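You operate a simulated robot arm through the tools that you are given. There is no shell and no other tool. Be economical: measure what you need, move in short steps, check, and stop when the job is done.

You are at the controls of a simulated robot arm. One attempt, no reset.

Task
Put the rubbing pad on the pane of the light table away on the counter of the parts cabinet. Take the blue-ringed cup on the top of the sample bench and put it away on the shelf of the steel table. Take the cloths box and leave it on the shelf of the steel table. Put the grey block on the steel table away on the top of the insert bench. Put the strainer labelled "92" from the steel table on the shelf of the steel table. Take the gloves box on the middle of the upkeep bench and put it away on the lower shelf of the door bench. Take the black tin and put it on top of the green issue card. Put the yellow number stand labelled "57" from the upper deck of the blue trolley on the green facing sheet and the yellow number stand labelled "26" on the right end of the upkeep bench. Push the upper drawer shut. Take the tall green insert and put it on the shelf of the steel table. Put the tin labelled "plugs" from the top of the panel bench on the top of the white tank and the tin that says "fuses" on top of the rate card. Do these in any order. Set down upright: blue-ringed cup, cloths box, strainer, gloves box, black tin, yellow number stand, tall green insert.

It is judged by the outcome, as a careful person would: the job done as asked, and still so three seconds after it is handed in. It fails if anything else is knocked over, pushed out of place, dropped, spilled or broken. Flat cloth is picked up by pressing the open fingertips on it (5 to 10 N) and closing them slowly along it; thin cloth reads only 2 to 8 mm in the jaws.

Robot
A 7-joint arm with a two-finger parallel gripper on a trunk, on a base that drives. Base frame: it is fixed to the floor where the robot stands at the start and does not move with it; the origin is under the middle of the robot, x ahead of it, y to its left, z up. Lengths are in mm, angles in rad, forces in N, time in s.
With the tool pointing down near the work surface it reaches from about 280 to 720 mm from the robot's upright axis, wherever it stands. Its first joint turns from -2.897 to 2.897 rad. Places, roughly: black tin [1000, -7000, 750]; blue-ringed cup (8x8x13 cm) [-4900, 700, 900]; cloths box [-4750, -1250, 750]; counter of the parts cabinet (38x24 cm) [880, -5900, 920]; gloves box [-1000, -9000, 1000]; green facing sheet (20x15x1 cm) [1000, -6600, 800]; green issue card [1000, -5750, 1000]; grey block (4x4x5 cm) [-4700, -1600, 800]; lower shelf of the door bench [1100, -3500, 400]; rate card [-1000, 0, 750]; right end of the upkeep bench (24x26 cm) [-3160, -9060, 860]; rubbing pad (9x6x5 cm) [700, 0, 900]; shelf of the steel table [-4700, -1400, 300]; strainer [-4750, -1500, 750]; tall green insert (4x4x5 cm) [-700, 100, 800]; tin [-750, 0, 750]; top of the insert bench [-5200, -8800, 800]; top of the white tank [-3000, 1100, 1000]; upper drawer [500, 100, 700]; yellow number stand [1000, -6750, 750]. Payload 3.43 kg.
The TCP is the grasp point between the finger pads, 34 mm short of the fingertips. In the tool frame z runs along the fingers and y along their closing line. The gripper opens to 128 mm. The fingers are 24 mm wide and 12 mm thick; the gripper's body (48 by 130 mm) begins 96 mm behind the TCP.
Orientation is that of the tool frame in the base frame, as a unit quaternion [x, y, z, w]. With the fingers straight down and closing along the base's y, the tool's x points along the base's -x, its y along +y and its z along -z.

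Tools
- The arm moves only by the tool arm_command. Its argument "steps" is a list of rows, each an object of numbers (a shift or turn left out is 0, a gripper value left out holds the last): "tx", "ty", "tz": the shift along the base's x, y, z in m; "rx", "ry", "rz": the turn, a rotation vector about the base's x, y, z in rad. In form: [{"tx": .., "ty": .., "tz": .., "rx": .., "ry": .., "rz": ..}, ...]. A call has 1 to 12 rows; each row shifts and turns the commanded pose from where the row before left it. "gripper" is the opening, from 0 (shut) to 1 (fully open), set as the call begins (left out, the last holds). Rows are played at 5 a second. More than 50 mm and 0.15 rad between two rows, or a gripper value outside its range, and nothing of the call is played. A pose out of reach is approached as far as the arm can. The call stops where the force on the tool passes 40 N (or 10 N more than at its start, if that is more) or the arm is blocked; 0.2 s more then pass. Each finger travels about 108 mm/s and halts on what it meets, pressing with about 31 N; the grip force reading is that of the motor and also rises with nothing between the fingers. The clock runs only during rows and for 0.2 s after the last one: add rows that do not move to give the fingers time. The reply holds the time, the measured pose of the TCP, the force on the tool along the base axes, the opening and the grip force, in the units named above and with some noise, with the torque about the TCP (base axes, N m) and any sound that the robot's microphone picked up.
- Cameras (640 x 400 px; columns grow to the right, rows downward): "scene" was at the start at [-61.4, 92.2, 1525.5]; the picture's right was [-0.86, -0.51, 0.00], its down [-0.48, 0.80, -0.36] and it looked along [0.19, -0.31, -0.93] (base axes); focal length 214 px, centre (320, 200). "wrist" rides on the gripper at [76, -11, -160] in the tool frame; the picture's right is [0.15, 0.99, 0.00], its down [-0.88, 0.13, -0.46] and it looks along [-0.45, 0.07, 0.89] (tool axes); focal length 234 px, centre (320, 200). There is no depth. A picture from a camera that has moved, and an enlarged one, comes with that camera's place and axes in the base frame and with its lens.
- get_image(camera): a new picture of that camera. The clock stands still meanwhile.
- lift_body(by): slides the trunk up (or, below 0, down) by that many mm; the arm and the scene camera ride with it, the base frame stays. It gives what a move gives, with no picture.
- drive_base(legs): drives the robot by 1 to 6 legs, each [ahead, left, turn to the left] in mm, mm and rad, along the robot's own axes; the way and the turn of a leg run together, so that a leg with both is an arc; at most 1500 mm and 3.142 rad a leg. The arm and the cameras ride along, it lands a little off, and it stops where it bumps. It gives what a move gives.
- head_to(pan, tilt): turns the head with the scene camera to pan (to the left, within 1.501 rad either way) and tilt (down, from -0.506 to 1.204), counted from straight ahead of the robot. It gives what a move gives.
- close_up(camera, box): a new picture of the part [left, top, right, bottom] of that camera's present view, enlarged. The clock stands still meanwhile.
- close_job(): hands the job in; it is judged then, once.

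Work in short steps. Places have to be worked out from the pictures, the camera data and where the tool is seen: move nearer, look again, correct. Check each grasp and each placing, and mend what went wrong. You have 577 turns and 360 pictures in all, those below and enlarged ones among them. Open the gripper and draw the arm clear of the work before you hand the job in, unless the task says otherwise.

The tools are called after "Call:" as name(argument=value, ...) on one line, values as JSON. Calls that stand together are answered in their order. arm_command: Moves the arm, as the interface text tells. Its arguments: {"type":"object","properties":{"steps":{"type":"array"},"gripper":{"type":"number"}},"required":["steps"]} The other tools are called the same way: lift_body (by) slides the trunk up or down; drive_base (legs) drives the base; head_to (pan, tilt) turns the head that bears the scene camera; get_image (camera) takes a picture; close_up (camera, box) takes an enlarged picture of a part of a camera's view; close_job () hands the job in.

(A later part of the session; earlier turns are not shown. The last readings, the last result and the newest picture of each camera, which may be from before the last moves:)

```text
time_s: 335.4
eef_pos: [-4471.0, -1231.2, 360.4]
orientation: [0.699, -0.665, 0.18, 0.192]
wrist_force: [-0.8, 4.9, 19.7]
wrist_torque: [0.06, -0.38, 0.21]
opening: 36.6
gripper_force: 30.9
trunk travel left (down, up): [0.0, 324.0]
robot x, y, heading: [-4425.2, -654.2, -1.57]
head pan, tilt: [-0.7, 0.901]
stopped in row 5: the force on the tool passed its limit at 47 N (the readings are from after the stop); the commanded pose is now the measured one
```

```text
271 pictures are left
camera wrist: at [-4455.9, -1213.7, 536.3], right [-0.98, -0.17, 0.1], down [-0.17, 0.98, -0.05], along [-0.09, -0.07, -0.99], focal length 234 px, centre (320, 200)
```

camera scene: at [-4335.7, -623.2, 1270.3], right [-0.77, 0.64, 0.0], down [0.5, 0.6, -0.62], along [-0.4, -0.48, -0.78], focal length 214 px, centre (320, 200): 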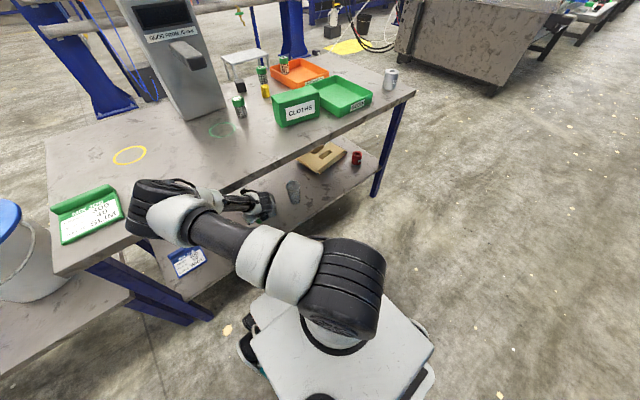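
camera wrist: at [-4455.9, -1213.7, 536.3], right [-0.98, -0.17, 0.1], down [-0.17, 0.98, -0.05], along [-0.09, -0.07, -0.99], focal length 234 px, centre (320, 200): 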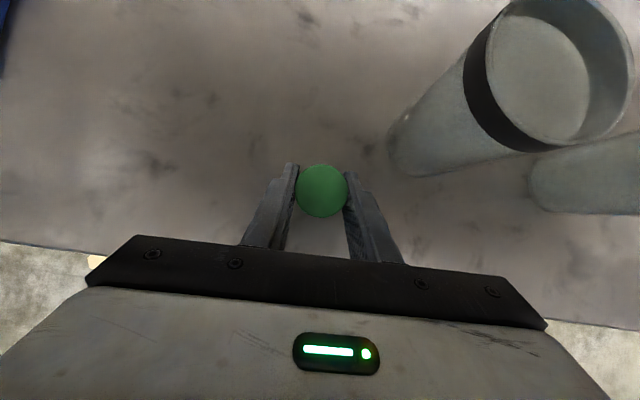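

Contact: shelf z≈322. Release and withdraw along the tool axis.

Call:
arm_command(steps=[{"tz": 0.002}, {}, {}], gripper=0.5)

Call:
arm_command(steps=[{"ty": 0.01, "tz": 0.018}, {"ty": 0.018, "tz": 0.03}, {"ty": 0.025, "tz": 0.03}, {"ty": 0.04, "tz": 0.02}, {"ty": 0.045}, {}])

Call:
get_image(camera="wrist")

```text
time_s: 336.2
eef_pos: [-4472.3, -1227.5, 361.6]
orientation: [0.698, -0.666, 0.178, 0.191]
wrist_force: [-10.7, -0.5, 14.0]
wrist_torque: [-0.12, -0.01, -0.1]
opening: 57.2
gripper_force: 0.0
trunk travel left (down, up): [0.0, 324.0]
robot x, y, heading: [-4428.9, -659.3, -1.572]
head pan, tilt: [-0.7, 0.901]
```

```text
time_s: 337.6
eef_pos: [-4471.4, -1090.0, 458.0]
orientation: [0.699, -0.665, 0.179, 0.191]
wrist_force: [0.1, 0.2, 0.3]
wrist_torque: [0.04, 0.01, 0.03]
opening: 63.6
gripper_force: 0.0
trunk travel left (down, up): [0.0, 324.0]
robot x, y, heading: [-4425.9, -655.0, -1.571]
head pan, tilt: [-0.7, 0.901]
```

```text
270 pictures are left
camera wrist: at [-4455.4, -1074.8, 634.0], right [-0.98, -0.17, 0.1], down [-0.17, 0.98, -0.05], along [-0.09, -0.06, -0.99], focal length 234 px, centre (320, 200)
```

wrist: 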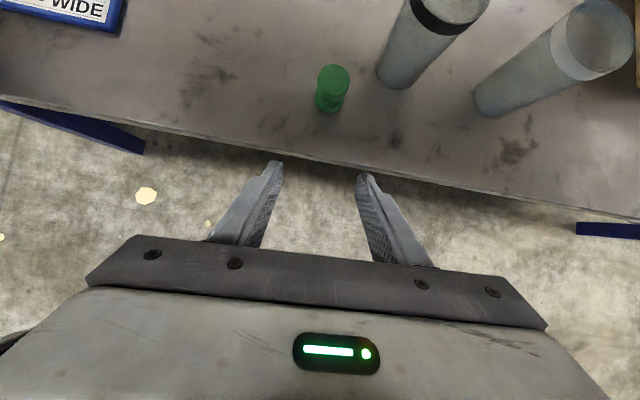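

Insert stands on the shelf. Next the cloths box: it must be gripped across its depth. I raise trunk and arm, straighten the tool and look at the box from above.

Call:
lift_body(by=275)

Call:
arm_command(steps=[{"tz": 0.045}, {"tz": 0.045}, {"tz": 0.045}, {"tz": 0.045}, {"tz": 0.045}, {"tz": 0.045}, {"tz": 0.045}, {"tz": 0.03}], gripper=1)

Call:
drive_base(legs=[[0, -300, 0]])

Call:
arm_command(steps=[{"rx": 0.131}, {"rx": 0.131}, {"rx": 0.131}, {"rx": 0.131}, {"ty": -0.04}, {"ty": -0.04}])

Call:
get_image(camera="wrist")

Call:
head_to(pan=0.0, tilt=0.8)

Call:
get_image(camera="scene")

```text
time_s: 340.4
eef_pos: [-4471.1, -1091.1, 733.4]
orientation: [0.699, -0.666, 0.178, 0.191]
wrist_force: [-1.2, -0.6, -0.2]
wrist_torque: [0.01, 0.02, 0.01]
opening: 64.3
gripper_force: 0.0
trunk travel left (down, up): [-275.0, 49.0]
robot x, y, heading: [-4428.1, -655.2, -1.568]
head pan, tilt: [-0.7, 0.901]
```

```text
time_s: 342.2
eef_pos: [-4471.0, -1090.7, 1079.9]
orientation: [0.699, -0.665, 0.179, 0.191]
wrist_force: [-0.4, 0.1, -0.3]
wrist_torque: [0.02, 0.05, 0.0]
opening: 128.1
gripper_force: 0.1
trunk travel left (down, up): [-275.0, 49.0]
robot x, y, heading: [-4426.1, -657.9, -1.57]
head pan, tilt: [-0.7, 0.901]
```

```text
time_s: 345.6
eef_pos: [-4772.8, -1091.0, 1080.2]
orientation: [0.7, -0.665, 0.178, 0.19]
wrist_force: [0.2, 0.2, 0.1]
wrist_torque: [-0.02, -0.03, 0.01]
opening: 127.9
gripper_force: 0.0
trunk travel left (down, up): [-275.0, 49.0]
robot x, y, heading: [-4726.3, -654.9, -1.566]
head pan, tilt: [-0.7, 0.901]
```

```text
time_s: 347.1
eef_pos: [-4770.8, -1172.6, 1078.3]
orientation: [0.725, -0.689, -0.001, 0.002]
wrist_force: [-0.4, -1.2, 0.2]
wrist_torque: [-0.01, 0.01, 0.0]
opening: 127.9
gripper_force: 0.1
trunk travel left (down, up): [-275.0, 49.0]
robot x, y, heading: [-4726.0, -658.4, -1.571]
head pan, tilt: [-0.7, 0.901]
```

```text
269 pictures are left
camera wrist: at [-4756.6, -1247.0, 1238.5], right [-0.98, -0.2, 0.0], down [-0.17, 0.87, 0.45], along [-0.09, 0.44, -0.89], focal length 234 px, centre (320, 200)
```

wrist: 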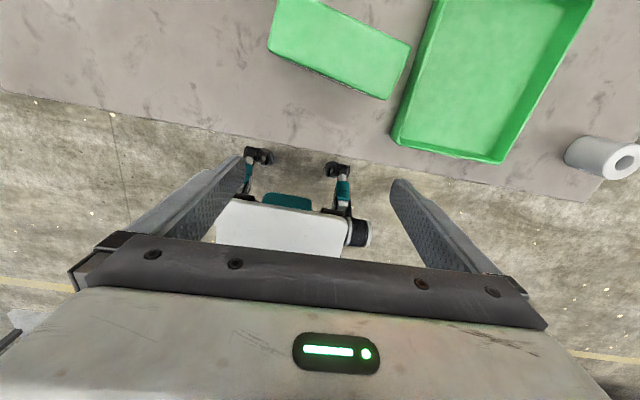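

```text
time_s: 348.1
eef_pos: [-4772.5, -1173.1, 1078.9]
orientation: [0.724, -0.689, 0.0, 0.003]
wrist_force: [0.6, -0.7, 0.8]
wrist_torque: [-0.02, 0.01, 0.01]
opening: 128.1
gripper_force: 0.1
trunk travel left (down, up): [-275.0, 49.0]
robot x, y, heading: [-4728.6, -656.3, -1.574]
head pan, tilt: [0.0, 0.799]
```

```text
268 pictures are left
camera scene: at [-4588.2, -646.5, 1553.2], right [-1.0, 0.0, 0.0], down [0.0, 0.72, -0.7], along [0.0, -0.7, -0.72], focal length 214 px, centre (320, 200)
```

scene: 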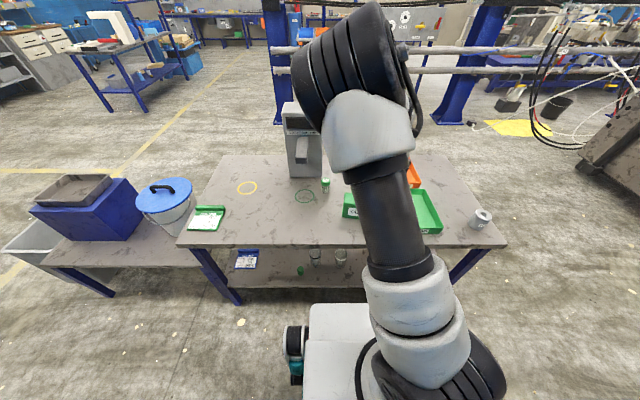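

Box: ~161×66 mm, centre ≈(-4775,-1290), long axis at about -10°, top ≈890. I'll grip it across the short side with the tool pitched 30° along its long axis, so later it can go into the shelf lengthwise. Reposition base and turn the tool.

Call:
drive_base(legs=[[70, -150, 0]])

Call:
arm_command(steps=[{"rz": 0.135}, {"rz": 0.135}, {"rz": 0.135}, {"rz": 0.135}, {"rz": 0.135}, {"rz": 0.135}, {"rz": 0.135}, {"rz": 0.135}, {"rz": 0.135}, {"rz": 0.135}])

Call:
arm_command(steps=[{"rx": -0.023, "ry": -0.128}, {"rx": -0.023, "ry": -0.128}, {"rx": -0.023, "ry": -0.128}, {"rx": -0.023, "ry": -0.128}, {"tx": 0.03, "ty": -0.015}, {"tx": 0.03, "ty": -0.012}, {"tx": 0.028, "ty": -0.01}, {}])

Call:
get_image(camera="wrist")

```text
time_s: 350.2
eef_pos: [-4922.1, -1242.1, 1079.5]
orientation: [0.725, -0.688, 0.001, 0.003]
wrist_force: [-0.4, -0.7, -0.5]
wrist_torque: [-0.01, -0.04, -0.01]
opening: 127.8
gripper_force: 0.0
trunk travel left (down, up): [-275.0, 49.0]
robot x, y, heading: [-4877.9, -728.1, -1.568]
head pan, tilt: [0.0, 0.799]
```

```text
time_s: 352.4
eef_pos: [-4921.4, -1242.1, 1079.7]
orientation: [0.996, -0.084, 0.002, 0.002]
wrist_force: [1.0, -0.3, -0.1]
wrist_torque: [0.0, 0.01, -0.01]
opening: 127.9
gripper_force: 0.0
trunk travel left (down, up): [-275.0, 49.0]
robot x, y, heading: [-4878.2, -727.4, -1.566]
head pan, tilt: [0.0, 0.799]
```

```text
time_s: 354.2
eef_pos: [-4832.6, -1280.5, 1079.4]
orientation: [0.962, -0.084, 0.258, 0.026]
wrist_force: [-0.2, 0.0, 1.2]
wrist_torque: [-0.01, 0.01, 0.0]
opening: 128.0
gripper_force: 0.1
trunk travel left (down, up): [-275.0, 49.0]
robot x, y, heading: [-4876.9, -726.2, -1.575]
head pan, tilt: [0.0, 0.799]
```

```text
267 pictures are left
camera wrist: at [-4844.1, -1264.9, 1254.8], right [-0.05, -1.0, 0.08], down [-1.0, 0.04, -0.04], along [0.04, -0.08, -1.0], focal length 234 px, centre (320, 200)
```

wrist: 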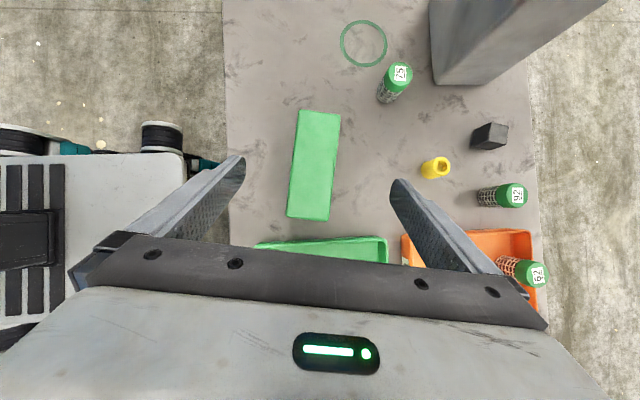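

Box centre confirmed (-4773,-1288). I lower the trunk 100 mm and move in along the tool axis.

Call:
lift_body(by=-100)

Call:
arm_command(steps=[{"tx": 0.012, "ty": -0.002, "tz": -0.025}, {"tx": 0.015, "ty": -0.002, "tz": -0.035}, {"tx": 0.016, "ty": -0.002, "tz": -0.035}, {"tx": 0.016, "ty": -0.002, "tz": -0.034}, {}])

Call:
get_image(camera="wrist")

```text
time_s: 355.5
eef_pos: [-4832.9, -1279.3, 978.6]
orientation: [0.962, -0.083, 0.257, 0.026]
wrist_force: [0.3, 0.2, -0.2]
wrist_torque: [-0.03, -0.04, -0.01]
opening: 127.7
gripper_force: 0.3
trunk travel left (down, up): [-175.0, 149.0]
robot x, y, heading: [-4876.6, -726.7, -1.569]
head pan, tilt: [0.0, 0.799]
```

```text
time_s: 356.7
eef_pos: [-4773.0, -1288.6, 850.4]
orientation: [0.962, -0.083, 0.257, 0.026]
wrist_force: [-0.2, -0.6, -0.3]
wrist_torque: [-0.03, -0.02, 0.01]
opening: 128.0
gripper_force: 0.0
trunk travel left (down, up): [-175.0, 149.0]
robot x, y, heading: [-4875.8, -729.0, -1.571]
head pan, tilt: [0.0, 0.799]
```

```text
266 pictures are left
camera wrist: at [-4784.0, -1273.2, 1026.3], right [-0.05, -1.0, 0.08], down [-1.0, 0.04, -0.04], along [0.04, -0.08, -1.0], focal length 234 px, centre (320, 200)
```

wrist: 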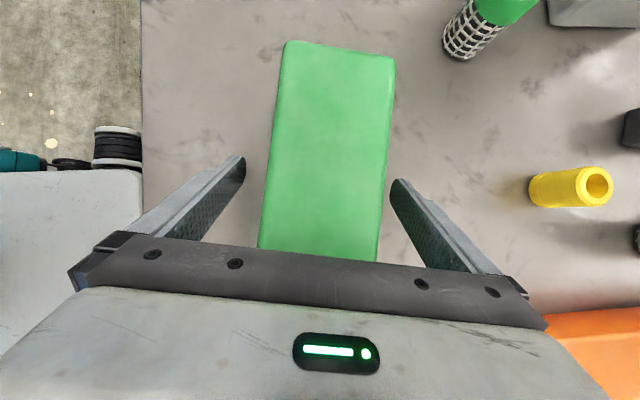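

Box is between the fingers. Close and lift.

Call:
arm_command(steps=[{}, {}, {}, {}, {}], gripper=0)

Call:
arm_command(steps=[{"tz": 0.015}, {"tz": 0.03}, {"tz": 0.04}, {"tz": 0.04}, {}])

Call:
get_image(camera="wrist")

Call:
get_image(camera="scene")

```text
time_s: 357.9
eef_pos: [-4773.7, -1287.6, 851.1]
orientation: [0.962, -0.084, 0.258, 0.026]
wrist_force: [1.5, 0.5, 1.2]
wrist_torque: [0.09, -0.23, -0.03]
opening: 67.9
gripper_force: 31.0
trunk travel left (down, up): [-175.0, 149.0]
robot x, y, heading: [-4875.3, -728.4, -1.57]
head pan, tilt: [0.0, 0.799]
```

```text
time_s: 359.1
eef_pos: [-4772.5, -1287.4, 975.9]
orientation: [0.962, -0.083, 0.258, 0.026]
wrist_force: [0.8, 0.1, -2.0]
wrist_torque: [-0.01, -0.04, 0.01]
opening: 68.0
gripper_force: 30.8
trunk travel left (down, up): [-175.0, 149.0]
robot x, y, heading: [-4873.9, -726.9, -1.572]
head pan, tilt: [0.0, 0.799]
```

```text
265 pictures are left
camera wrist: at [-4784.1, -1272.5, 1151.6], right [-0.05, -1.0, 0.08], down [-1.0, 0.04, -0.04], along [0.04, -0.08, -1.0], focal length 234 px, centre (320, 200)
```

wrist: 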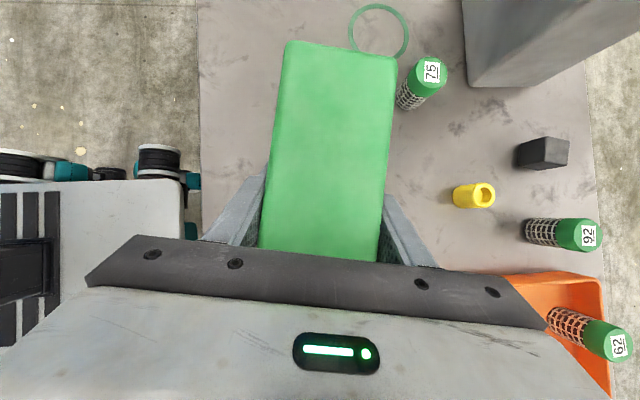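

```text
264 pictures are left
camera scene: at [-4737.1, -716.8, 1453.2], right [-1.0, 0.0, 0.0], down [0.0, 0.72, -0.7], along [0.0, -0.7, -0.72], focal length 214 px, centre (320, 200)
```

scene: 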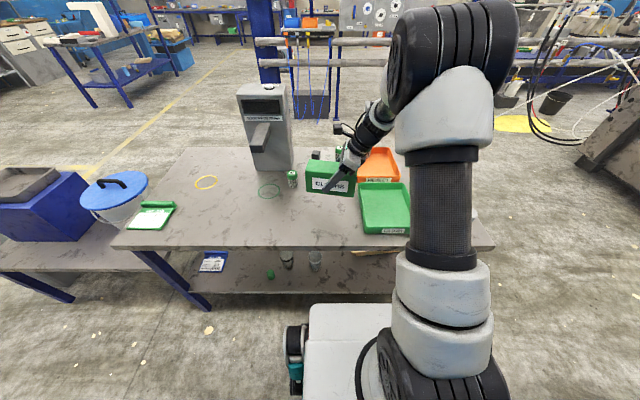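

Held level; labels read 75, 92, 62, so the middle one is 92. I back the base out and turn the tool so the box's long side points at the shelf.

Call:
drive_base(legs=[[-320, 0, 0]])

Call:
arm_command(steps=[{"rz": -0.13}, {"rz": -0.13}, {"rz": -0.13}, {"rz": -0.13}, {"rz": -0.13}, {"rz": -0.13}, {"rz": -0.13}, {"rz": -0.13}, {"rz": -0.13}, {"rz": -0.13}, {"rz": -0.13}])

Call:
get_image(camera="wrist")

Call:
get_image(camera="scene")

```text
time_s: 361.3
eef_pos: [-4773.3, -968.7, 975.6]
orientation: [0.962, -0.084, 0.258, 0.026]
wrist_force: [0.2, -0.5, -3.2]
wrist_torque: [-0.01, -0.01, -0.02]
opening: 68.1
gripper_force: 30.9
trunk travel left (down, up): [-175.0, 149.0]
robot x, y, heading: [-4878.1, -403.1, -1.57]
head pan, tilt: [0.0, 0.799]
```

```text
time_s: 363.7
eef_pos: [-4773.8, -968.5, 975.6]
orientation: [-0.671, 0.695, -0.176, -0.189]
wrist_force: [0.2, -0.1, -3.2]
wrist_torque: [-0.01, -0.01, 0.01]
opening: 68.0
gripper_force: 30.9
trunk travel left (down, up): [-175.0, 149.0]
robot x, y, heading: [-4874.8, -410.0, -1.571]
head pan, tilt: [0.0, 0.799]
```

```text
263 pictures are left
camera wrist: at [-4759.9, -954.6, 1151.2], right [-0.99, -0.09, 0.08], down [-0.1, 0.99, -0.04], along [-0.08, -0.05, -1.0], focal length 234 px, centre (320, 200)
```

wrist: 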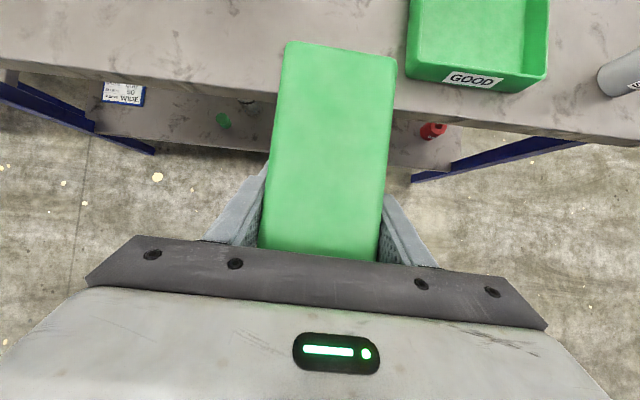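

```text
262 pictures are left
camera scene: at [-4737.6, -398.1, 1453.2], right [-1.0, 0.0, 0.0], down [0.0, 0.72, -0.7], along [0.0, -0.7, -0.72], focal length 214 px, centre (320, 200)
```

scene: 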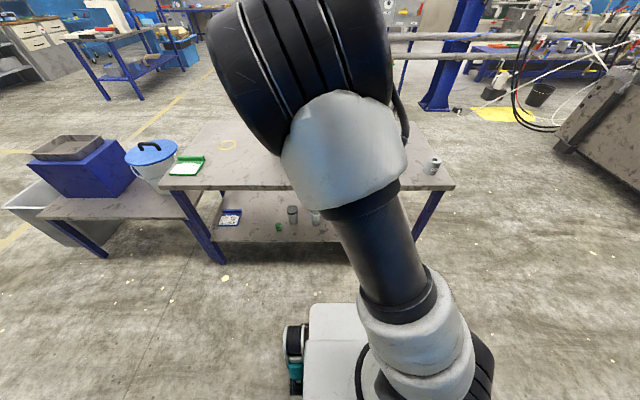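

Move the hand to the right of the robot's centreline, lower the trunk fully and lower the arm in front of the table.

Call:
arm_command(steps=[{"tx": -0.04}, {"tx": -0.04}, {"tx": -0.04}, {}])

Call:
lift_body(by=-175)

Call:
arm_command(steps=[{"tz": -0.045}, {"tz": -0.045}, {"tz": -0.045}, {"tz": -0.045}, {"tz": -0.045}, {"tz": -0.045}, {"tz": -0.045}, {"tz": -0.025}, {}])

Call:
get_image(camera="wrist")

Call:
get_image(camera="scene")

```text
time_s: 364.7
eef_pos: [-4893.8, -966.3, 974.5]
orientation: [-0.673, 0.693, -0.178, -0.187]
wrist_force: [0.5, 0.2, -3.3]
wrist_torque: [-0.02, -0.02, 0.04]
opening: 67.7
gripper_force: 30.5
trunk travel left (down, up): [-175.0, 149.0]
robot x, y, heading: [-4875.8, -407.6, -1.572]
head pan, tilt: [0.0, 0.799]
```

```text
time_s: 366.6
eef_pos: [-4892.7, -968.0, 800.5]
orientation: [-0.672, 0.694, -0.178, -0.188]
wrist_force: [-0.3, 0.5, -3.5]
wrist_torque: [-0.01, -0.01, 0.0]
opening: 68.0
gripper_force: 31.1
trunk travel left (down, up): [0.0, 324.0]
robot x, y, heading: [-4876.5, -409.4, -1.571]
head pan, tilt: [0.0, 0.799]
```

```text
time_s: 368.6
eef_pos: [-4891.6, -968.5, 459.8]
orientation: [-0.672, 0.695, -0.176, -0.188]
wrist_force: [0.1, -0.3, -2.7]
wrist_torque: [0.01, -0.01, 0.0]
opening: 68.4
gripper_force: 30.8
trunk travel left (down, up): [0.0, 324.0]
robot x, y, heading: [-4879.8, -411.2, -1.569]
head pan, tilt: [0.0, 0.799]
```

```text
261 pictures are left
camera wrist: at [-4879.2, -954.8, 636.1], right [-0.99, -0.09, 0.08], down [-0.1, 0.99, -0.05], along [-0.07, -0.05, -1.0], focal length 234 px, centre (320, 200)
```

wrist: 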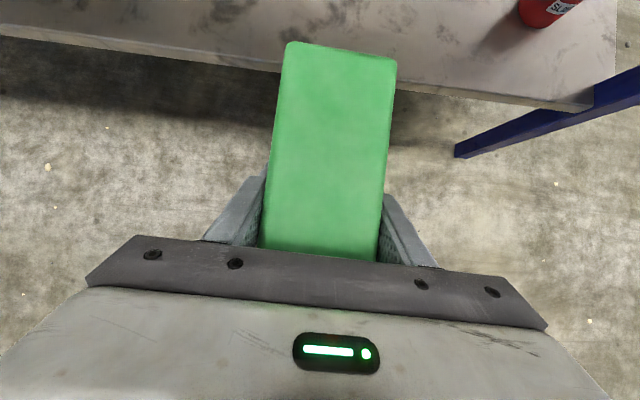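

```text
260 pictures are left
camera scene: at [-4737.7, -398.1, 1278.2], right [-1.0, 0.0, 0.0], down [0.0, 0.72, -0.7], along [0.0, -0.7, -0.72], focal length 214 px, centre (320, 200)
```

scene: 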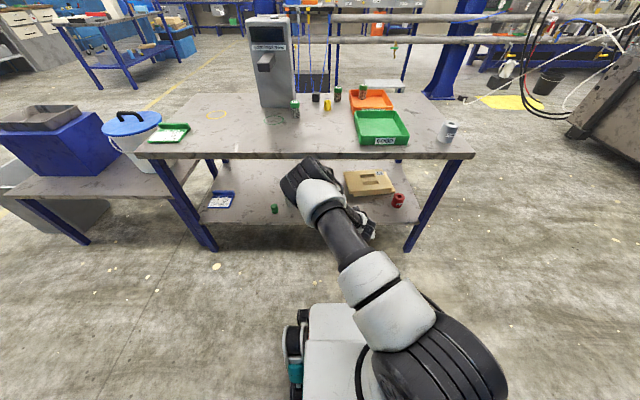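

Reach is fine. I shift left 28 mm and drive forward 240 mm with the box at z≈408 (bottom) over the shelf, watching.

Call:
drive_base(legs=[[0, 28, 0], [200, 0, 0]])

Call:
get_image(camera="wrist")

Call:
get_image(camera="scene")

```text
time_s: 370.8
eef_pos: [-4863.8, -1167.2, 460.3]
orientation: [-0.672, 0.694, -0.177, -0.189]
wrist_force: [1.2, 1.0, -3.0]
wrist_torque: [0.03, -0.01, -0.04]
opening: 67.9
gripper_force: 30.7
trunk travel left (down, up): [0.0, 324.0]
robot x, y, heading: [-4850.9, -608.7, -1.565]
head pan, tilt: [0.0, 0.799]
```

```text
259 pictures are left
camera wrist: at [-4851.0, -1153.7, 636.2], right [-0.99, -0.09, 0.08], down [-0.1, 0.99, -0.04], along [-0.07, -0.05, -1.0], focal length 234 px, centre (320, 200)
```

wrist: 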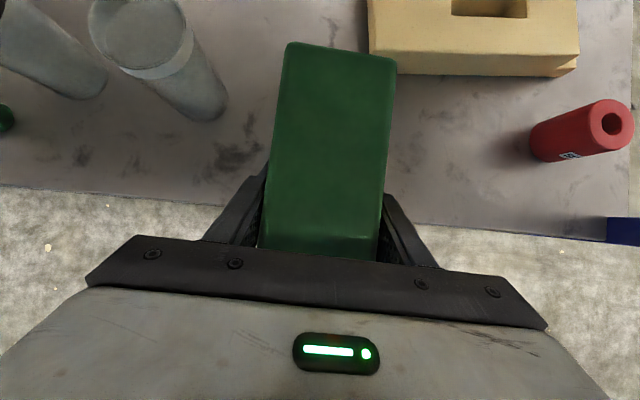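

```text
258 pictures are left
camera scene: at [-4709.3, -597.2, 1278.2], right [-1.0, 0.0, 0.0], down [0.0, 0.72, -0.7], along [0.0, -0.7, -0.72], focal length 214 px, centre (320, 200)
```

scene: 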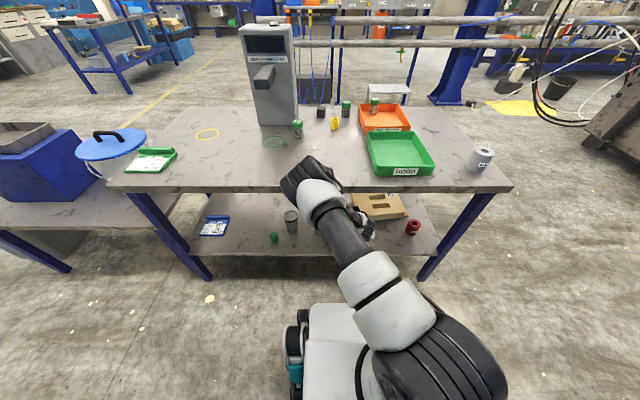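

Free corridor between cup and wooden jig. I go in 80 mm more and lower.

Call:
drive_base(legs=[[38, 0, 0]])

Call:
arm_command(steps=[{"ty": -0.025}, {"ty": -0.02}, {"tz": -0.035}, {"tz": -0.025}, {"tz": -0.01}, {"tz": -0.005}, {"tz": -0.004}, {"tz": -0.004}, {}])

```text
time_s: 371.6
eef_pos: [-4864.4, -1205.7, 461.2]
orientation: [-0.672, 0.694, -0.178, -0.188]
wrist_force: [0.3, -0.7, -3.3]
wrist_torque: [-0.02, 0.0, 0.05]
opening: 67.9
gripper_force: 30.7
trunk travel left (down, up): [0.0, 324.0]
robot x, y, heading: [-4847.9, -644.8, -1.568]
head pan, tilt: [0.0, 0.799]
```

```text
time_s: 373.6
eef_pos: [-4864.1, -1250.9, 377.4]
orientation: [-0.672, 0.694, -0.178, -0.187]
wrist_force: [0.7, -1.0, -1.8]
wrist_torque: [-0.13, -0.07, -0.04]
opening: 68.0
gripper_force: 31.0
trunk travel left (down, up): [0.0, 324.0]
robot x, y, heading: [-4849.3, -643.2, -1.569]
head pan, tilt: [0.0, 0.799]
```

Call:
arm_command(steps=[{"tz": -0.003}, {"tz": -0.003}, {"tz": -0.002}, {"tz": -0.002}, {}])

Call:
get_image(camera="wrist")

```text
time_s: 374.9
eef_pos: [-4864.6, -1252.3, 370.8]
orientation: [-0.671, 0.693, -0.18, -0.19]
wrist_force: [-1.8, -8.0, 26.6]
wrist_torque: [0.25, -1.0, -0.15]
opening: 67.7
gripper_force: 30.8
trunk travel left (down, up): [0.0, 324.0]
robot x, y, heading: [-4848.3, -644.4, -1.567]
head pan, tilt: [0.0, 0.799]
```

```text
257 pictures are left
camera wrist: at [-4851.3, -1237.7, 545.9], right [-0.99, -0.09, 0.08], down [-0.1, 0.99, -0.05], along [-0.07, -0.06, -1.0], focal length 234 px, centre (320, 200)
```

wrist: 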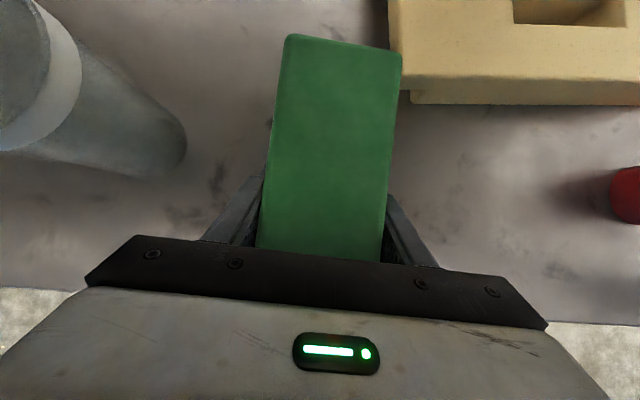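

On the shelf. Release and withdraw back along the tool axis.

Call:
arm_command(steps=[{"tz": 0.003}, {}, {}], gripper=0.75)

Call:
arm_command(steps=[{"ty": 0.01, "tz": 0.018}, {"ty": 0.018, "tz": 0.032}, {"ty": 0.02, "tz": 0.035}, {"ty": 0.04, "tz": 0.02}, {"ty": 0.045}, {"ty": 0.03}])

Call:
get_image(camera="wrist")

```text
time_s: 375.6
eef_pos: [-4864.3, -1250.3, 370.3]
orientation: [-0.672, 0.694, -0.177, -0.188]
wrist_force: [-1.1, 0.0, 1.0]
wrist_torque: [-0.01, 0.02, 0.02]
opening: 96.1
gripper_force: 0.1
trunk travel left (down, up): [0.0, 324.0]
robot x, y, heading: [-4851.0, -641.4, -1.571]
head pan, tilt: [0.0, 0.799]
```

```text
time_s: 377.1
eef_pos: [-4865.2, -1087.4, 475.2]
orientation: [-0.671, 0.695, -0.178, -0.188]
wrist_force: [-0.4, 0.0, -0.5]
wrist_torque: [-0.02, -0.02, 0.01]
opening: 96.1
gripper_force: 0.1
trunk travel left (down, up): [0.0, 324.0]
robot x, y, heading: [-4845.5, -640.8, -1.571]
head pan, tilt: [0.0, 0.799]
```

```text
256 pictures are left
camera wrist: at [-4851.6, -1074.1, 650.7], right [-0.99, -0.09, 0.08], down [-0.1, 0.99, -0.05], along [-0.07, -0.05, -1.0], focal length 234 px, centre (320, 200)
```

wrist: 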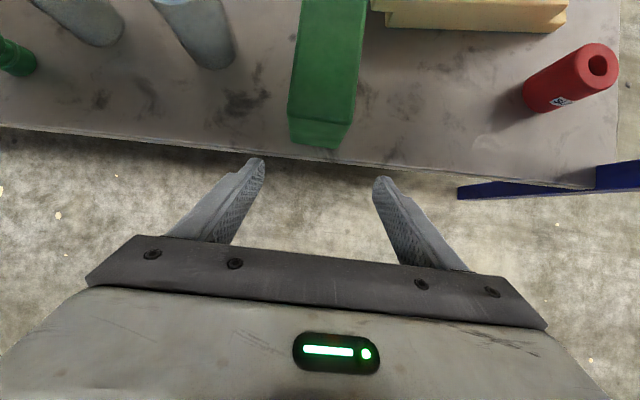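

The cloths box stands on the shelf. Next the blue-ringed cup on the sample bench behind: I raise up, back off, turn round and look.

Call:
lift_body(by=275)

Call:
arm_command(steps=[{"tz": 0.045}, {"tz": 0.045}, {"tz": 0.045}, {"tz": 0.045}, {"tz": 0.045}, {"tz": 0.045}, {"tz": 0.045}, {"tz": 0.04}], gripper=1)

Call:
drive_base(legs=[[-380, 0, 0], [0, 0, 3.14]])

Call:
get_image(camera="scene")

```text
time_s: 379.8
eef_pos: [-4864.9, -1088.1, 751.1]
orientation: [-0.672, 0.694, -0.178, -0.188]
wrist_force: [0.1, -0.3, -0.5]
wrist_torque: [-0.05, -0.01, 0.0]
opening: 96.3
gripper_force: 0.1
trunk travel left (down, up): [-275.0, 49.0]
robot x, y, heading: [-4852.1, -644.6, -1.569]
head pan, tilt: [0.0, 0.799]
```

```text
time_s: 381.6
eef_pos: [-4864.7, -1088.4, 1106.0]
orientation: [-0.661, 0.703, -0.185, -0.186]
wrist_force: [0.2, 0.9, 0.2]
wrist_torque: [-0.09, 0.13, 0.08]
opening: 128.0
gripper_force: 0.0
trunk travel left (down, up): [-275.0, 49.0]
robot x, y, heading: [-4852.5, -643.3, -1.57]
head pan, tilt: [0.0, 0.799]
```

```text
time_s: 391.6
eef_pos: [-4835.4, 178.4, 1103.7]
orientation: [0.692, 0.673, 0.188, -0.178]
wrist_force: [0.4, -1.2, 0.0]
wrist_torque: [-0.04, 0.0, -0.02]
opening: 128.1
gripper_force: 0.1
trunk travel left (down, up): [-275.0, 49.0]
robot x, y, heading: [-4850.2, -263.1, 1.576]
head pan, tilt: [0.0, 0.799]
```

```text
255 pictures are left
camera scene: at [-4989.5, -275.0, 1553.2], right [1.0, 0.01, 0.0], down [0.0, -0.72, -0.7], along [0.0, 0.7, -0.72], focal length 214 px, centre (320, 200)
```

scene: 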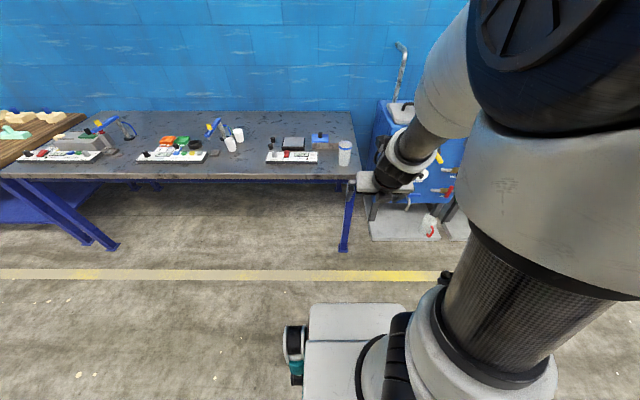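

Call:
close_up(camera="scene", box=[210, 115, 370, 215])

Call:
get_image(camera="wrist")

```text
4.00 times, centred on (290, 165) of scene
camera zoom: at [-4989.5, -275.0, 1553.2], right [1.0, 0.01, 0.0], down [0.0, -0.72, -0.7], along [0.0, 0.7, -0.72], focal length 858 px, centre (440, 340)
```

zoom: 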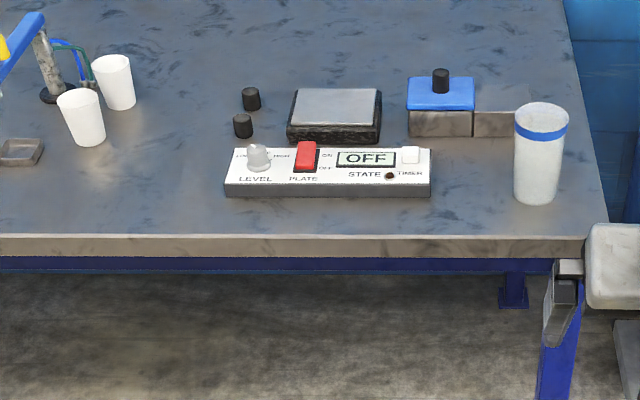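

```text
253 pictures are left
camera wrist: at [-4848.0, 164.6, 1280.2], right [0.99, 0.1, 0.08], down [0.1, -0.99, -0.04], along [0.07, 0.05, -1.0], focal length 234 px, centre (320, 200)
```

wrist: 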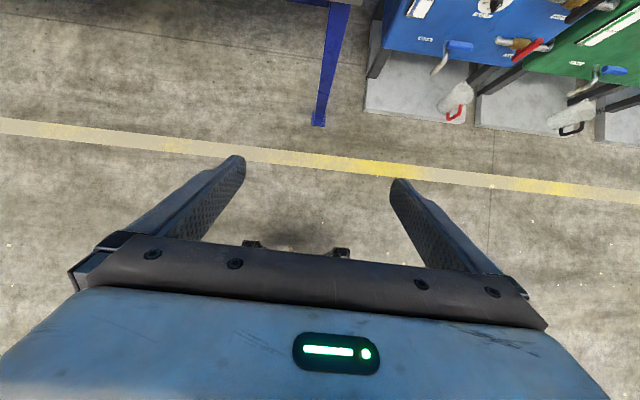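

The blue-ringed cup stands at the bench's right end. I drive 320 mm closer and view it again.

Call:
drive_base(legs=[[320, 0, 0]])

Call:
get_image(camera="wrist")

Call:
get_image(camera="scene")

```text
time_s: 393.7
eef_pos: [-4836.7, 499.4, 1103.8]
orientation: [0.693, 0.673, 0.187, -0.177]
wrist_force: [-1.2, -0.4, 0.2]
wrist_torque: [0.02, -0.01, -0.01]
opening: 127.9
gripper_force: 0.1
trunk travel left (down, up): [-275.0, 49.0]
robot x, y, heading: [-4850.7, 55.5, 1.57]
head pan, tilt: [0.0, 0.799]
```

```text
252 pictures are left
camera wrist: at [-4849.7, 485.8, 1280.1], right [0.99, 0.1, 0.08], down [0.1, -0.99, -0.04], along [0.07, 0.05, -1.0], focal length 234 px, centre (320, 200)
```

wrist: 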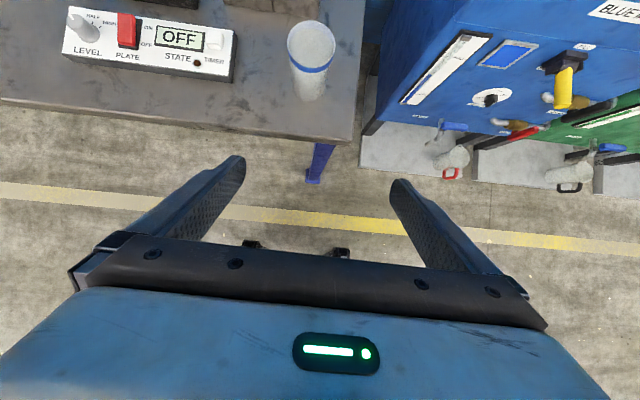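

```text
251 pictures are left
camera scene: at [-4991.3, 46.3, 1553.2], right [1.0, 0.01, 0.0], down [0.0, -0.72, -0.7], along [0.0, 0.7, -0.72], focal length 214 px, centre (320, 200)
```

scene: 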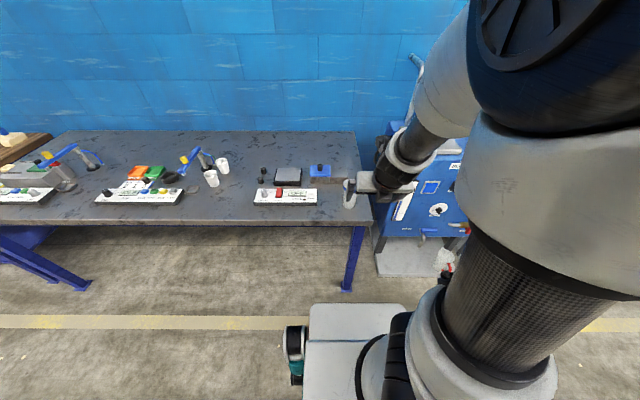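

Cup centre ≈(-4859,728), bench z≈815. I move to the pre-grasp along the 30° axis.

Call:
arm_command(steps=[{"tx": -0.006, "ty": 0.042}, {"tx": -0.006, "ty": 0.042}, {"tx": -0.006, "ty": 0.042}, {"tx": -0.005, "ty": 0.042}, {"tz": -0.045}, {"tz": -0.045}, {}])

Call:
get_image(camera="wrist")

```text
time_s: 395.3
eef_pos: [-4861.4, 667.7, 1014.5]
orientation: [0.692, 0.674, 0.188, -0.178]
wrist_force: [-0.1, 0.5, -0.9]
wrist_torque: [-0.02, 0.01, -0.01]
opening: 128.1
gripper_force: 0.0
trunk travel left (down, up): [-275.0, 49.0]
robot x, y, heading: [-4849.8, 54.4, 1.576]
head pan, tilt: [0.0, 0.799]
```

```text
250 pictures are left
camera wrist: at [-4873.6, 654.2, 1190.2], right [0.99, 0.1, 0.08], down [0.1, -0.99, -0.04], along [0.07, 0.05, -1.0], focal length 234 px, centre (320, 200)
```

wrist: 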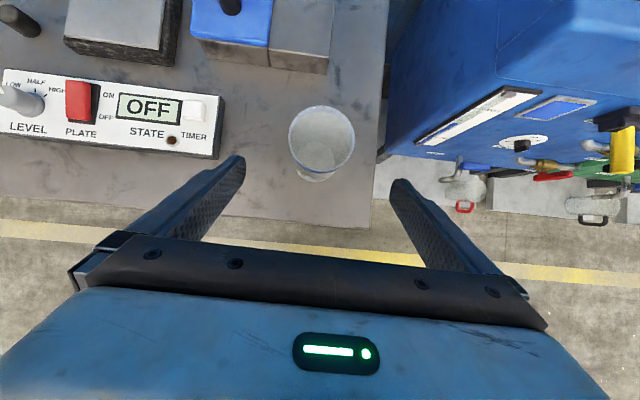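

Aligned. Approach to TCP (-4860,729,900) and close.

Call:
arm_command(steps=[{"ty": 0.015, "tz": -0.03}, {"ty": 0.015, "tz": -0.03}, {"ty": 0.016, "tz": -0.028}, {"ty": 0.015, "tz": -0.026}, {}])

Call:
get_image(camera="wrist")

```text
time_s: 396.5
eef_pos: [-4859.9, 729.5, 899.5]
orientation: [0.692, 0.674, 0.188, -0.178]
wrist_force: [-0.5, 0.1, 0.2]
wrist_torque: [0.0, 0.01, 0.01]
opening: 128.1
gripper_force: 0.1
trunk travel left (down, up): [-275.0, 49.0]
robot x, y, heading: [-4850.5, 55.4, 1.577]
head pan, tilt: [0.0, 0.799]
```

```text
249 pictures are left
camera wrist: at [-4873.1, 715.3, 1075.9], right [0.99, 0.1, 0.08], down [0.1, -0.99, -0.04], along [0.07, 0.05, -1.0], focal length 234 px, centre (320, 200)
```

wrist: 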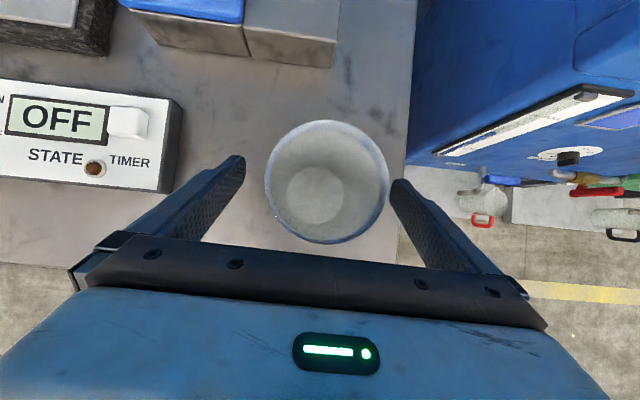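

Call:
arm_command(steps=[{}, {}, {}, {}, {}], gripper=0)

Call:
arm_command(steps=[{"tz": 0.02}, {"tz": 0.04}, {"tz": 0.04}, {"tz": 0.04}, {}])

Call:
get_image(camera="wrist")

```text
time_s: 397.7
eef_pos: [-4860.0, 729.6, 900.7]
orientation: [0.693, 0.673, 0.188, -0.178]
wrist_force: [0.1, 0.0, -0.5]
wrist_torque: [0.02, 0.0, -0.01]
opening: 68.6
gripper_force: 31.5
trunk travel left (down, up): [-275.0, 49.0]
robot x, y, heading: [-4851.8, 54.3, 1.574]
head pan, tilt: [0.0, 0.799]
```

```text
time_s: 398.9
eef_pos: [-4860.0, 729.2, 1040.8]
orientation: [0.692, 0.674, 0.187, -0.179]
wrist_force: [-0.5, -0.3, 0.1]
wrist_torque: [-0.02, 0.01, 0.03]
opening: 68.6
gripper_force: 31.2
trunk travel left (down, up): [-275.0, 49.0]
robot x, y, heading: [-4851.8, 53.0, 1.579]
head pan, tilt: [0.0, 0.799]
```

```text
248 pictures are left
camera wrist: at [-4872.8, 714.9, 1216.6], right [0.99, 0.1, 0.08], down [0.1, -0.99, -0.04], along [0.07, 0.05, -1.0], focal length 234 px, centre (320, 200)
```

wrist: 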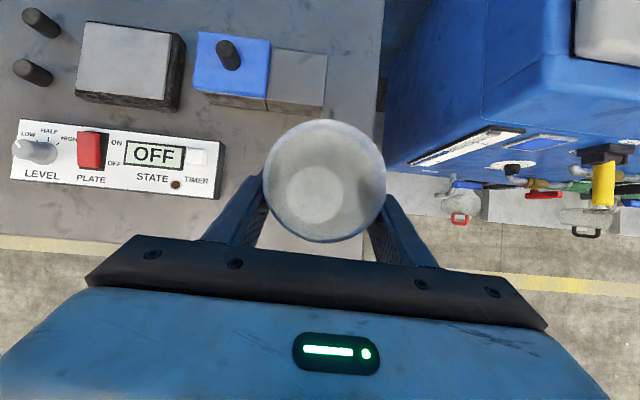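

Cup held upright. I retract the arm, back off, turn round and move in front of the free left bay of the steel table's shelf.

Call:
arm_command(steps=[{"ty": -0.045}, {"ty": -0.045}, {"ty": -0.045}, {"ty": -0.045}])

Call:
drive_base(legs=[[-360, 0, 0], [0, 0, 3.14], [0, 520, 0]])

Call:
lift_body(by=-275)

Call:
arm_command(steps=[{"tz": -0.045}, {"tz": -0.045}, {"tz": -0.045}, {"tz": -0.045}, {"tz": -0.045}, {"tz": -0.03}, {}])

Call:
get_image(camera="wrist")

Call:
get_image(camera="scene")

```text
time_s: 399.9
eef_pos: [-4858.2, 547.8, 1042.1]
orientation: [0.693, 0.673, 0.188, -0.178]
wrist_force: [-1.0, -0.7, 0.0]
wrist_torque: [0.02, 0.0, 0.0]
opening: 68.5
gripper_force: 31.1
trunk travel left (down, up): [-275.0, 49.0]
robot x, y, heading: [-4853.9, 56.3, 1.576]
head pan, tilt: [0.0, 0.799]
```

```text
time_s: 414.8
eef_pos: [-4338.1, -807.8, 1042.1]
orientation: [-0.664, 0.702, -0.175, -0.19]
wrist_force: [0.1, -0.3, -0.3]
wrist_torque: [0.01, 0.0, -0.01]
opening: 65.6
gripper_force: 30.4
trunk travel left (down, up): [-275.0, 49.0]
robot x, y, heading: [-4335.4, -316.7, -1.594]
head pan, tilt: [0.0, 0.799]
```

```text
time_s: 417.6
eef_pos: [-4338.0, -808.6, 766.1]
orientation: [-0.664, 0.702, -0.175, -0.189]
wrist_force: [-0.5, 1.1, -1.3]
wrist_torque: [0.03, 0.02, 0.0]
opening: 65.3
gripper_force: 30.8
trunk travel left (down, up): [0.0, 324.0]
robot x, y, heading: [-4332.2, -320.0, -1.592]
head pan, tilt: [0.0, 0.799]
```

```text
time_s: 419.2
eef_pos: [-4339.2, -809.6, 512.4]
orientation: [-0.663, 0.702, -0.175, -0.19]
wrist_force: [-0.1, -0.2, -0.9]
wrist_torque: [0.02, 0.0, -0.01]
opening: 65.2
gripper_force: 31.1
trunk travel left (down, up): [0.0, 324.0]
robot x, y, heading: [-4332.5, -319.6, -1.596]
head pan, tilt: [0.0, 0.799]
```

```text
247 pictures are left
camera wrist: at [-4325.1, -796.3, 687.4], right [-0.99, -0.07, 0.08], down [-0.07, 1.0, -0.04], along [-0.08, -0.05, -1.0], focal length 234 px, centre (320, 200)
```

wrist: 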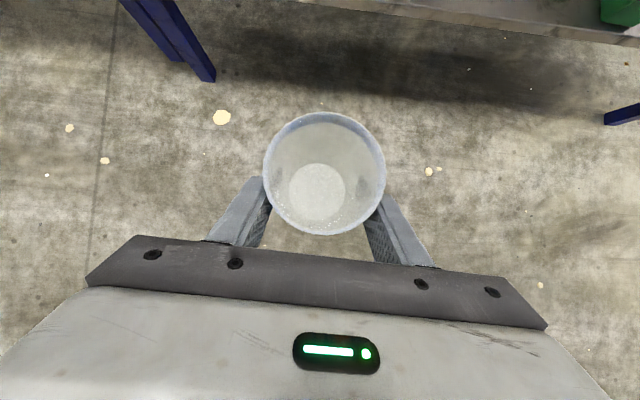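

```text
246 pictures are left
camera scene: at [-4193.1, -310.7, 1278.2], right [-1.0, 0.02, 0.0], down [0.02, 0.72, -0.7], along [-0.02, -0.7, -0.72], focal length 214 px, centre (320, 200)
```

scene: 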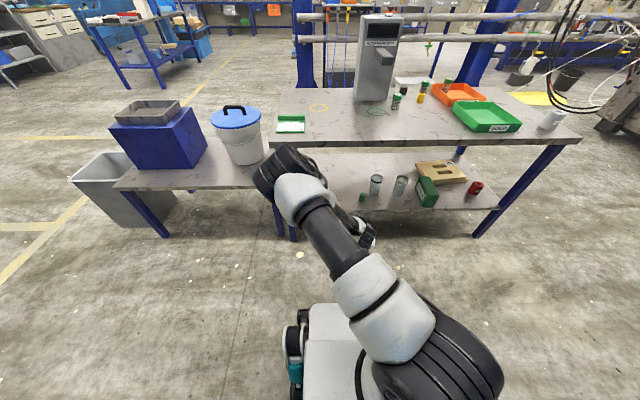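

Cup still upright. I drive forward 330 mm over the shelf and check.

Call:
drive_base(legs=[[330, 0, 0.024]])

Call:
get_image(camera="wrist")

```text
time_s: 421.4
eef_pos: [-4331.2, -1140.8, 511.3]
orientation: [-0.672, 0.694, -0.177, -0.187]
wrist_force: [0.3, -0.1, 0.4]
wrist_torque: [0.03, 0.0, 0.02]
opening: 65.3
gripper_force: 31.5
trunk travel left (down, up): [0.0, 324.0]
robot x, y, heading: [-4336.3, -648.7, -1.572]
head pan, tilt: [0.0, 0.799]
```

```text
245 pictures are left
camera wrist: at [-4318.2, -1127.9, 687.6], right [-0.99, -0.09, 0.08], down [-0.1, 0.99, -0.04], along [-0.07, -0.05, -1.0], focal length 234 px, centre (320, 200)
```

wrist: 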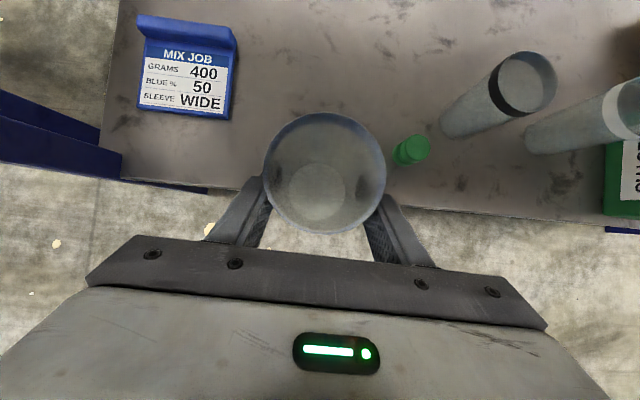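

Good clearances. Reach in 90 mm and lower.

Call:
arm_command(steps=[{"ty": -0.045}, {"ty": -0.045}, {"tz": -0.04}, {"tz": -0.04}, {"tz": -0.01}, {"tz": -0.005}, {"tz": -0.004}, {"tz": -0.004}, {}])

Call:
arm_command(steps=[{"tz": -0.003}, {"tz": -0.003}, {"tz": -0.003}, {"tz": -0.003}, {}])

```text
time_s: 423.4
eef_pos: [-4331.0, -1230.5, 409.0]
orientation: [-0.672, 0.694, -0.178, -0.188]
wrist_force: [-0.7, -0.3, 0.3]
wrist_torque: [-0.02, 0.01, 0.0]
opening: 65.3
gripper_force: 30.7
trunk travel left (down, up): [0.0, 324.0]
robot x, y, heading: [-4336.8, -647.6, -1.569]
head pan, tilt: [0.0, 0.799]
```

```text
time_s: 424.6
eef_pos: [-4332.1, -1232.1, 398.4]
orientation: [-0.671, 0.694, -0.177, -0.189]
wrist_force: [-5.1, 1.0, 21.6]
wrist_torque: [-0.25, -0.17, -0.01]
opening: 64.4
gripper_force: 30.9
trunk travel left (down, up): [0.0, 324.0]
robot x, y, heading: [-4335.2, -647.5, -1.568]
head pan, tilt: [0.0, 0.799]
```

Contact felt. I ease up slightly, open and withdraw.

Call:
arm_command(steps=[{"tz": 0.002}, {}, {}, {}], gripper=0.72)

Call:
arm_command(steps=[{"ty": 0.01, "tz": 0.018}, {"ty": 0.018, "tz": 0.032}, {"ty": 0.02, "tz": 0.035}, {"ty": 0.02, "tz": 0.035}, {"ty": 0.045}, {"ty": 0.04}])

Call:
get_image(camera="wrist")

```text
time_s: 425.6
eef_pos: [-4331.5, -1232.0, 398.0]
orientation: [-0.672, 0.694, -0.178, -0.188]
wrist_force: [-0.4, -0.3, 0.6]
wrist_torque: [0.02, -0.02, 0.02]
opening: 92.2
gripper_force: 0.1
trunk travel left (down, up): [0.0, 324.0]
robot x, y, heading: [-4333.6, -652.2, -1.569]
head pan, tilt: [0.0, 0.799]
```

```text
time_s: 427.0
eef_pos: [-4330.7, -1077.7, 517.5]
orientation: [-0.671, 0.695, -0.178, -0.189]
wrist_force: [-0.5, 0.4, -0.2]
wrist_torque: [-0.02, -0.02, 0.02]
opening: 92.3
gripper_force: 0.1
trunk travel left (down, up): [0.0, 324.0]
robot x, y, heading: [-4334.2, -648.9, -1.568]
head pan, tilt: [0.0, 0.799]
```

```text
244 pictures are left
camera wrist: at [-4318.0, -1064.5, 694.1], right [-0.99, -0.09, 0.08], down [-0.1, 0.99, -0.04], along [-0.07, -0.05, -1.0], focal length 234 px, centre (320, 200)
```

wrist: 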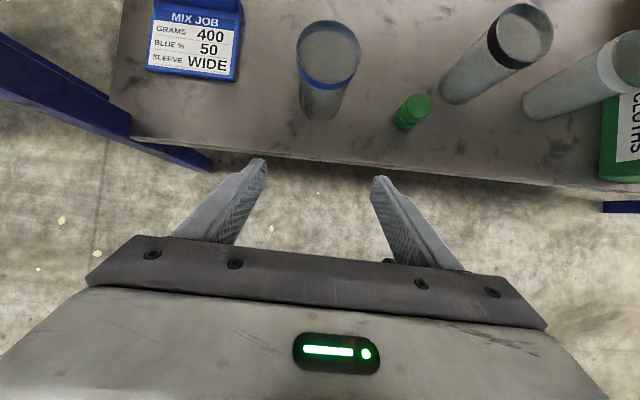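

Cup done. Now the strainer and the block at the back of the table: I raise the arm, back off, and drive around the right end of the table, looking on the way.

Call:
lift_body(by=275)

Call:
arm_command(steps=[{"tz": 0.045}, {"tz": 0.045}, {"tz": 0.045}, {"tz": 0.045}, {"tz": 0.045}, {"tz": 0.045}, {"tz": 0.03}], gripper=1)

Call:
drive_base(legs=[[-250, 0, 0], [0, -1500, 0]])

Call:
head_to(pan=0.2, tilt=0.6)

Call:
get_image(camera="scene")

```text
time_s: 429.8
eef_pos: [-4331.0, -1078.4, 792.6]
orientation: [-0.672, 0.694, -0.177, -0.188]
wrist_force: [0.1, -0.6, -0.5]
wrist_torque: [0.0, 0.02, 0.02]
opening: 92.0
gripper_force: 0.0
trunk travel left (down, up): [-275.0, 49.0]
robot x, y, heading: [-4338.3, -649.7, -1.572]
head pan, tilt: [0.0, 0.799]
```

```text
time_s: 431.4
eef_pos: [-4334.3, -1079.7, 1093.4]
orientation: [-0.66, 0.705, -0.183, -0.185]
wrist_force: [3.3, 0.9, 0.1]
wrist_torque: [-0.12, 0.41, -0.08]
opening: 128.0
gripper_force: 0.1
out of reach, approached as far as the arm can: row 6
trunk travel left (down, up): [-275.0, 49.0]
robot x, y, heading: [-4334.3, -649.2, -1.57]
head pan, tilt: [0.0, 0.799]
```

```text
time_s: 447.5
eef_pos: [-5845.5, -835.7, 1093.4]
orientation: [-0.673, 0.693, -0.178, -0.187]
wrist_force: [0.2, -0.2, 0.3]
wrist_torque: [-0.02, 0.04, 0.0]
opening: 127.7
gripper_force: 0.0
trunk travel left (down, up): [-275.0, 49.0]
robot x, y, heading: [-5854.0, -408.6, -1.564]
head pan, tilt: [0.0, 0.799]
```

```text
time_s: 448.2
eef_pos: [-5846.2, -835.0, 1093.3]
orientation: [-0.673, 0.693, -0.178, -0.188]
wrist_force: [-0.5, 0.8, 0.2]
wrist_torque: [0.02, 0.01, 0.0]
opening: 127.9
gripper_force: 0.2
trunk travel left (down, up): [-275.0, 49.0]
robot x, y, heading: [-5851.1, -407.5, -1.568]
head pan, tilt: [0.201, 0.6]
```

```text
243 pictures are left
camera scene: at [-5695.3, -401.8, 1570.0], right [-0.98, -0.2, 0.0], down [-0.12, 0.55, -0.82], along [0.17, -0.81, -0.57], focal length 214 px, centre (320, 200)
```

scene: 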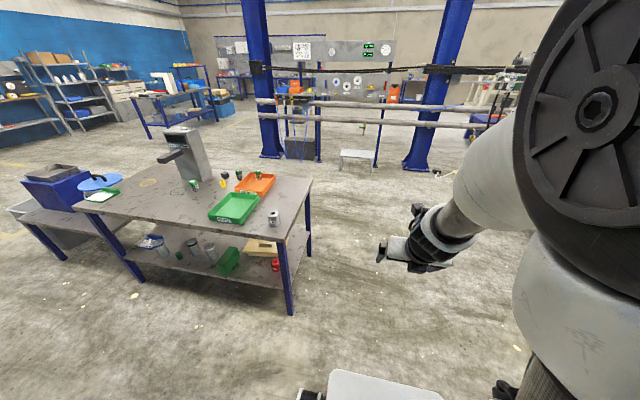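

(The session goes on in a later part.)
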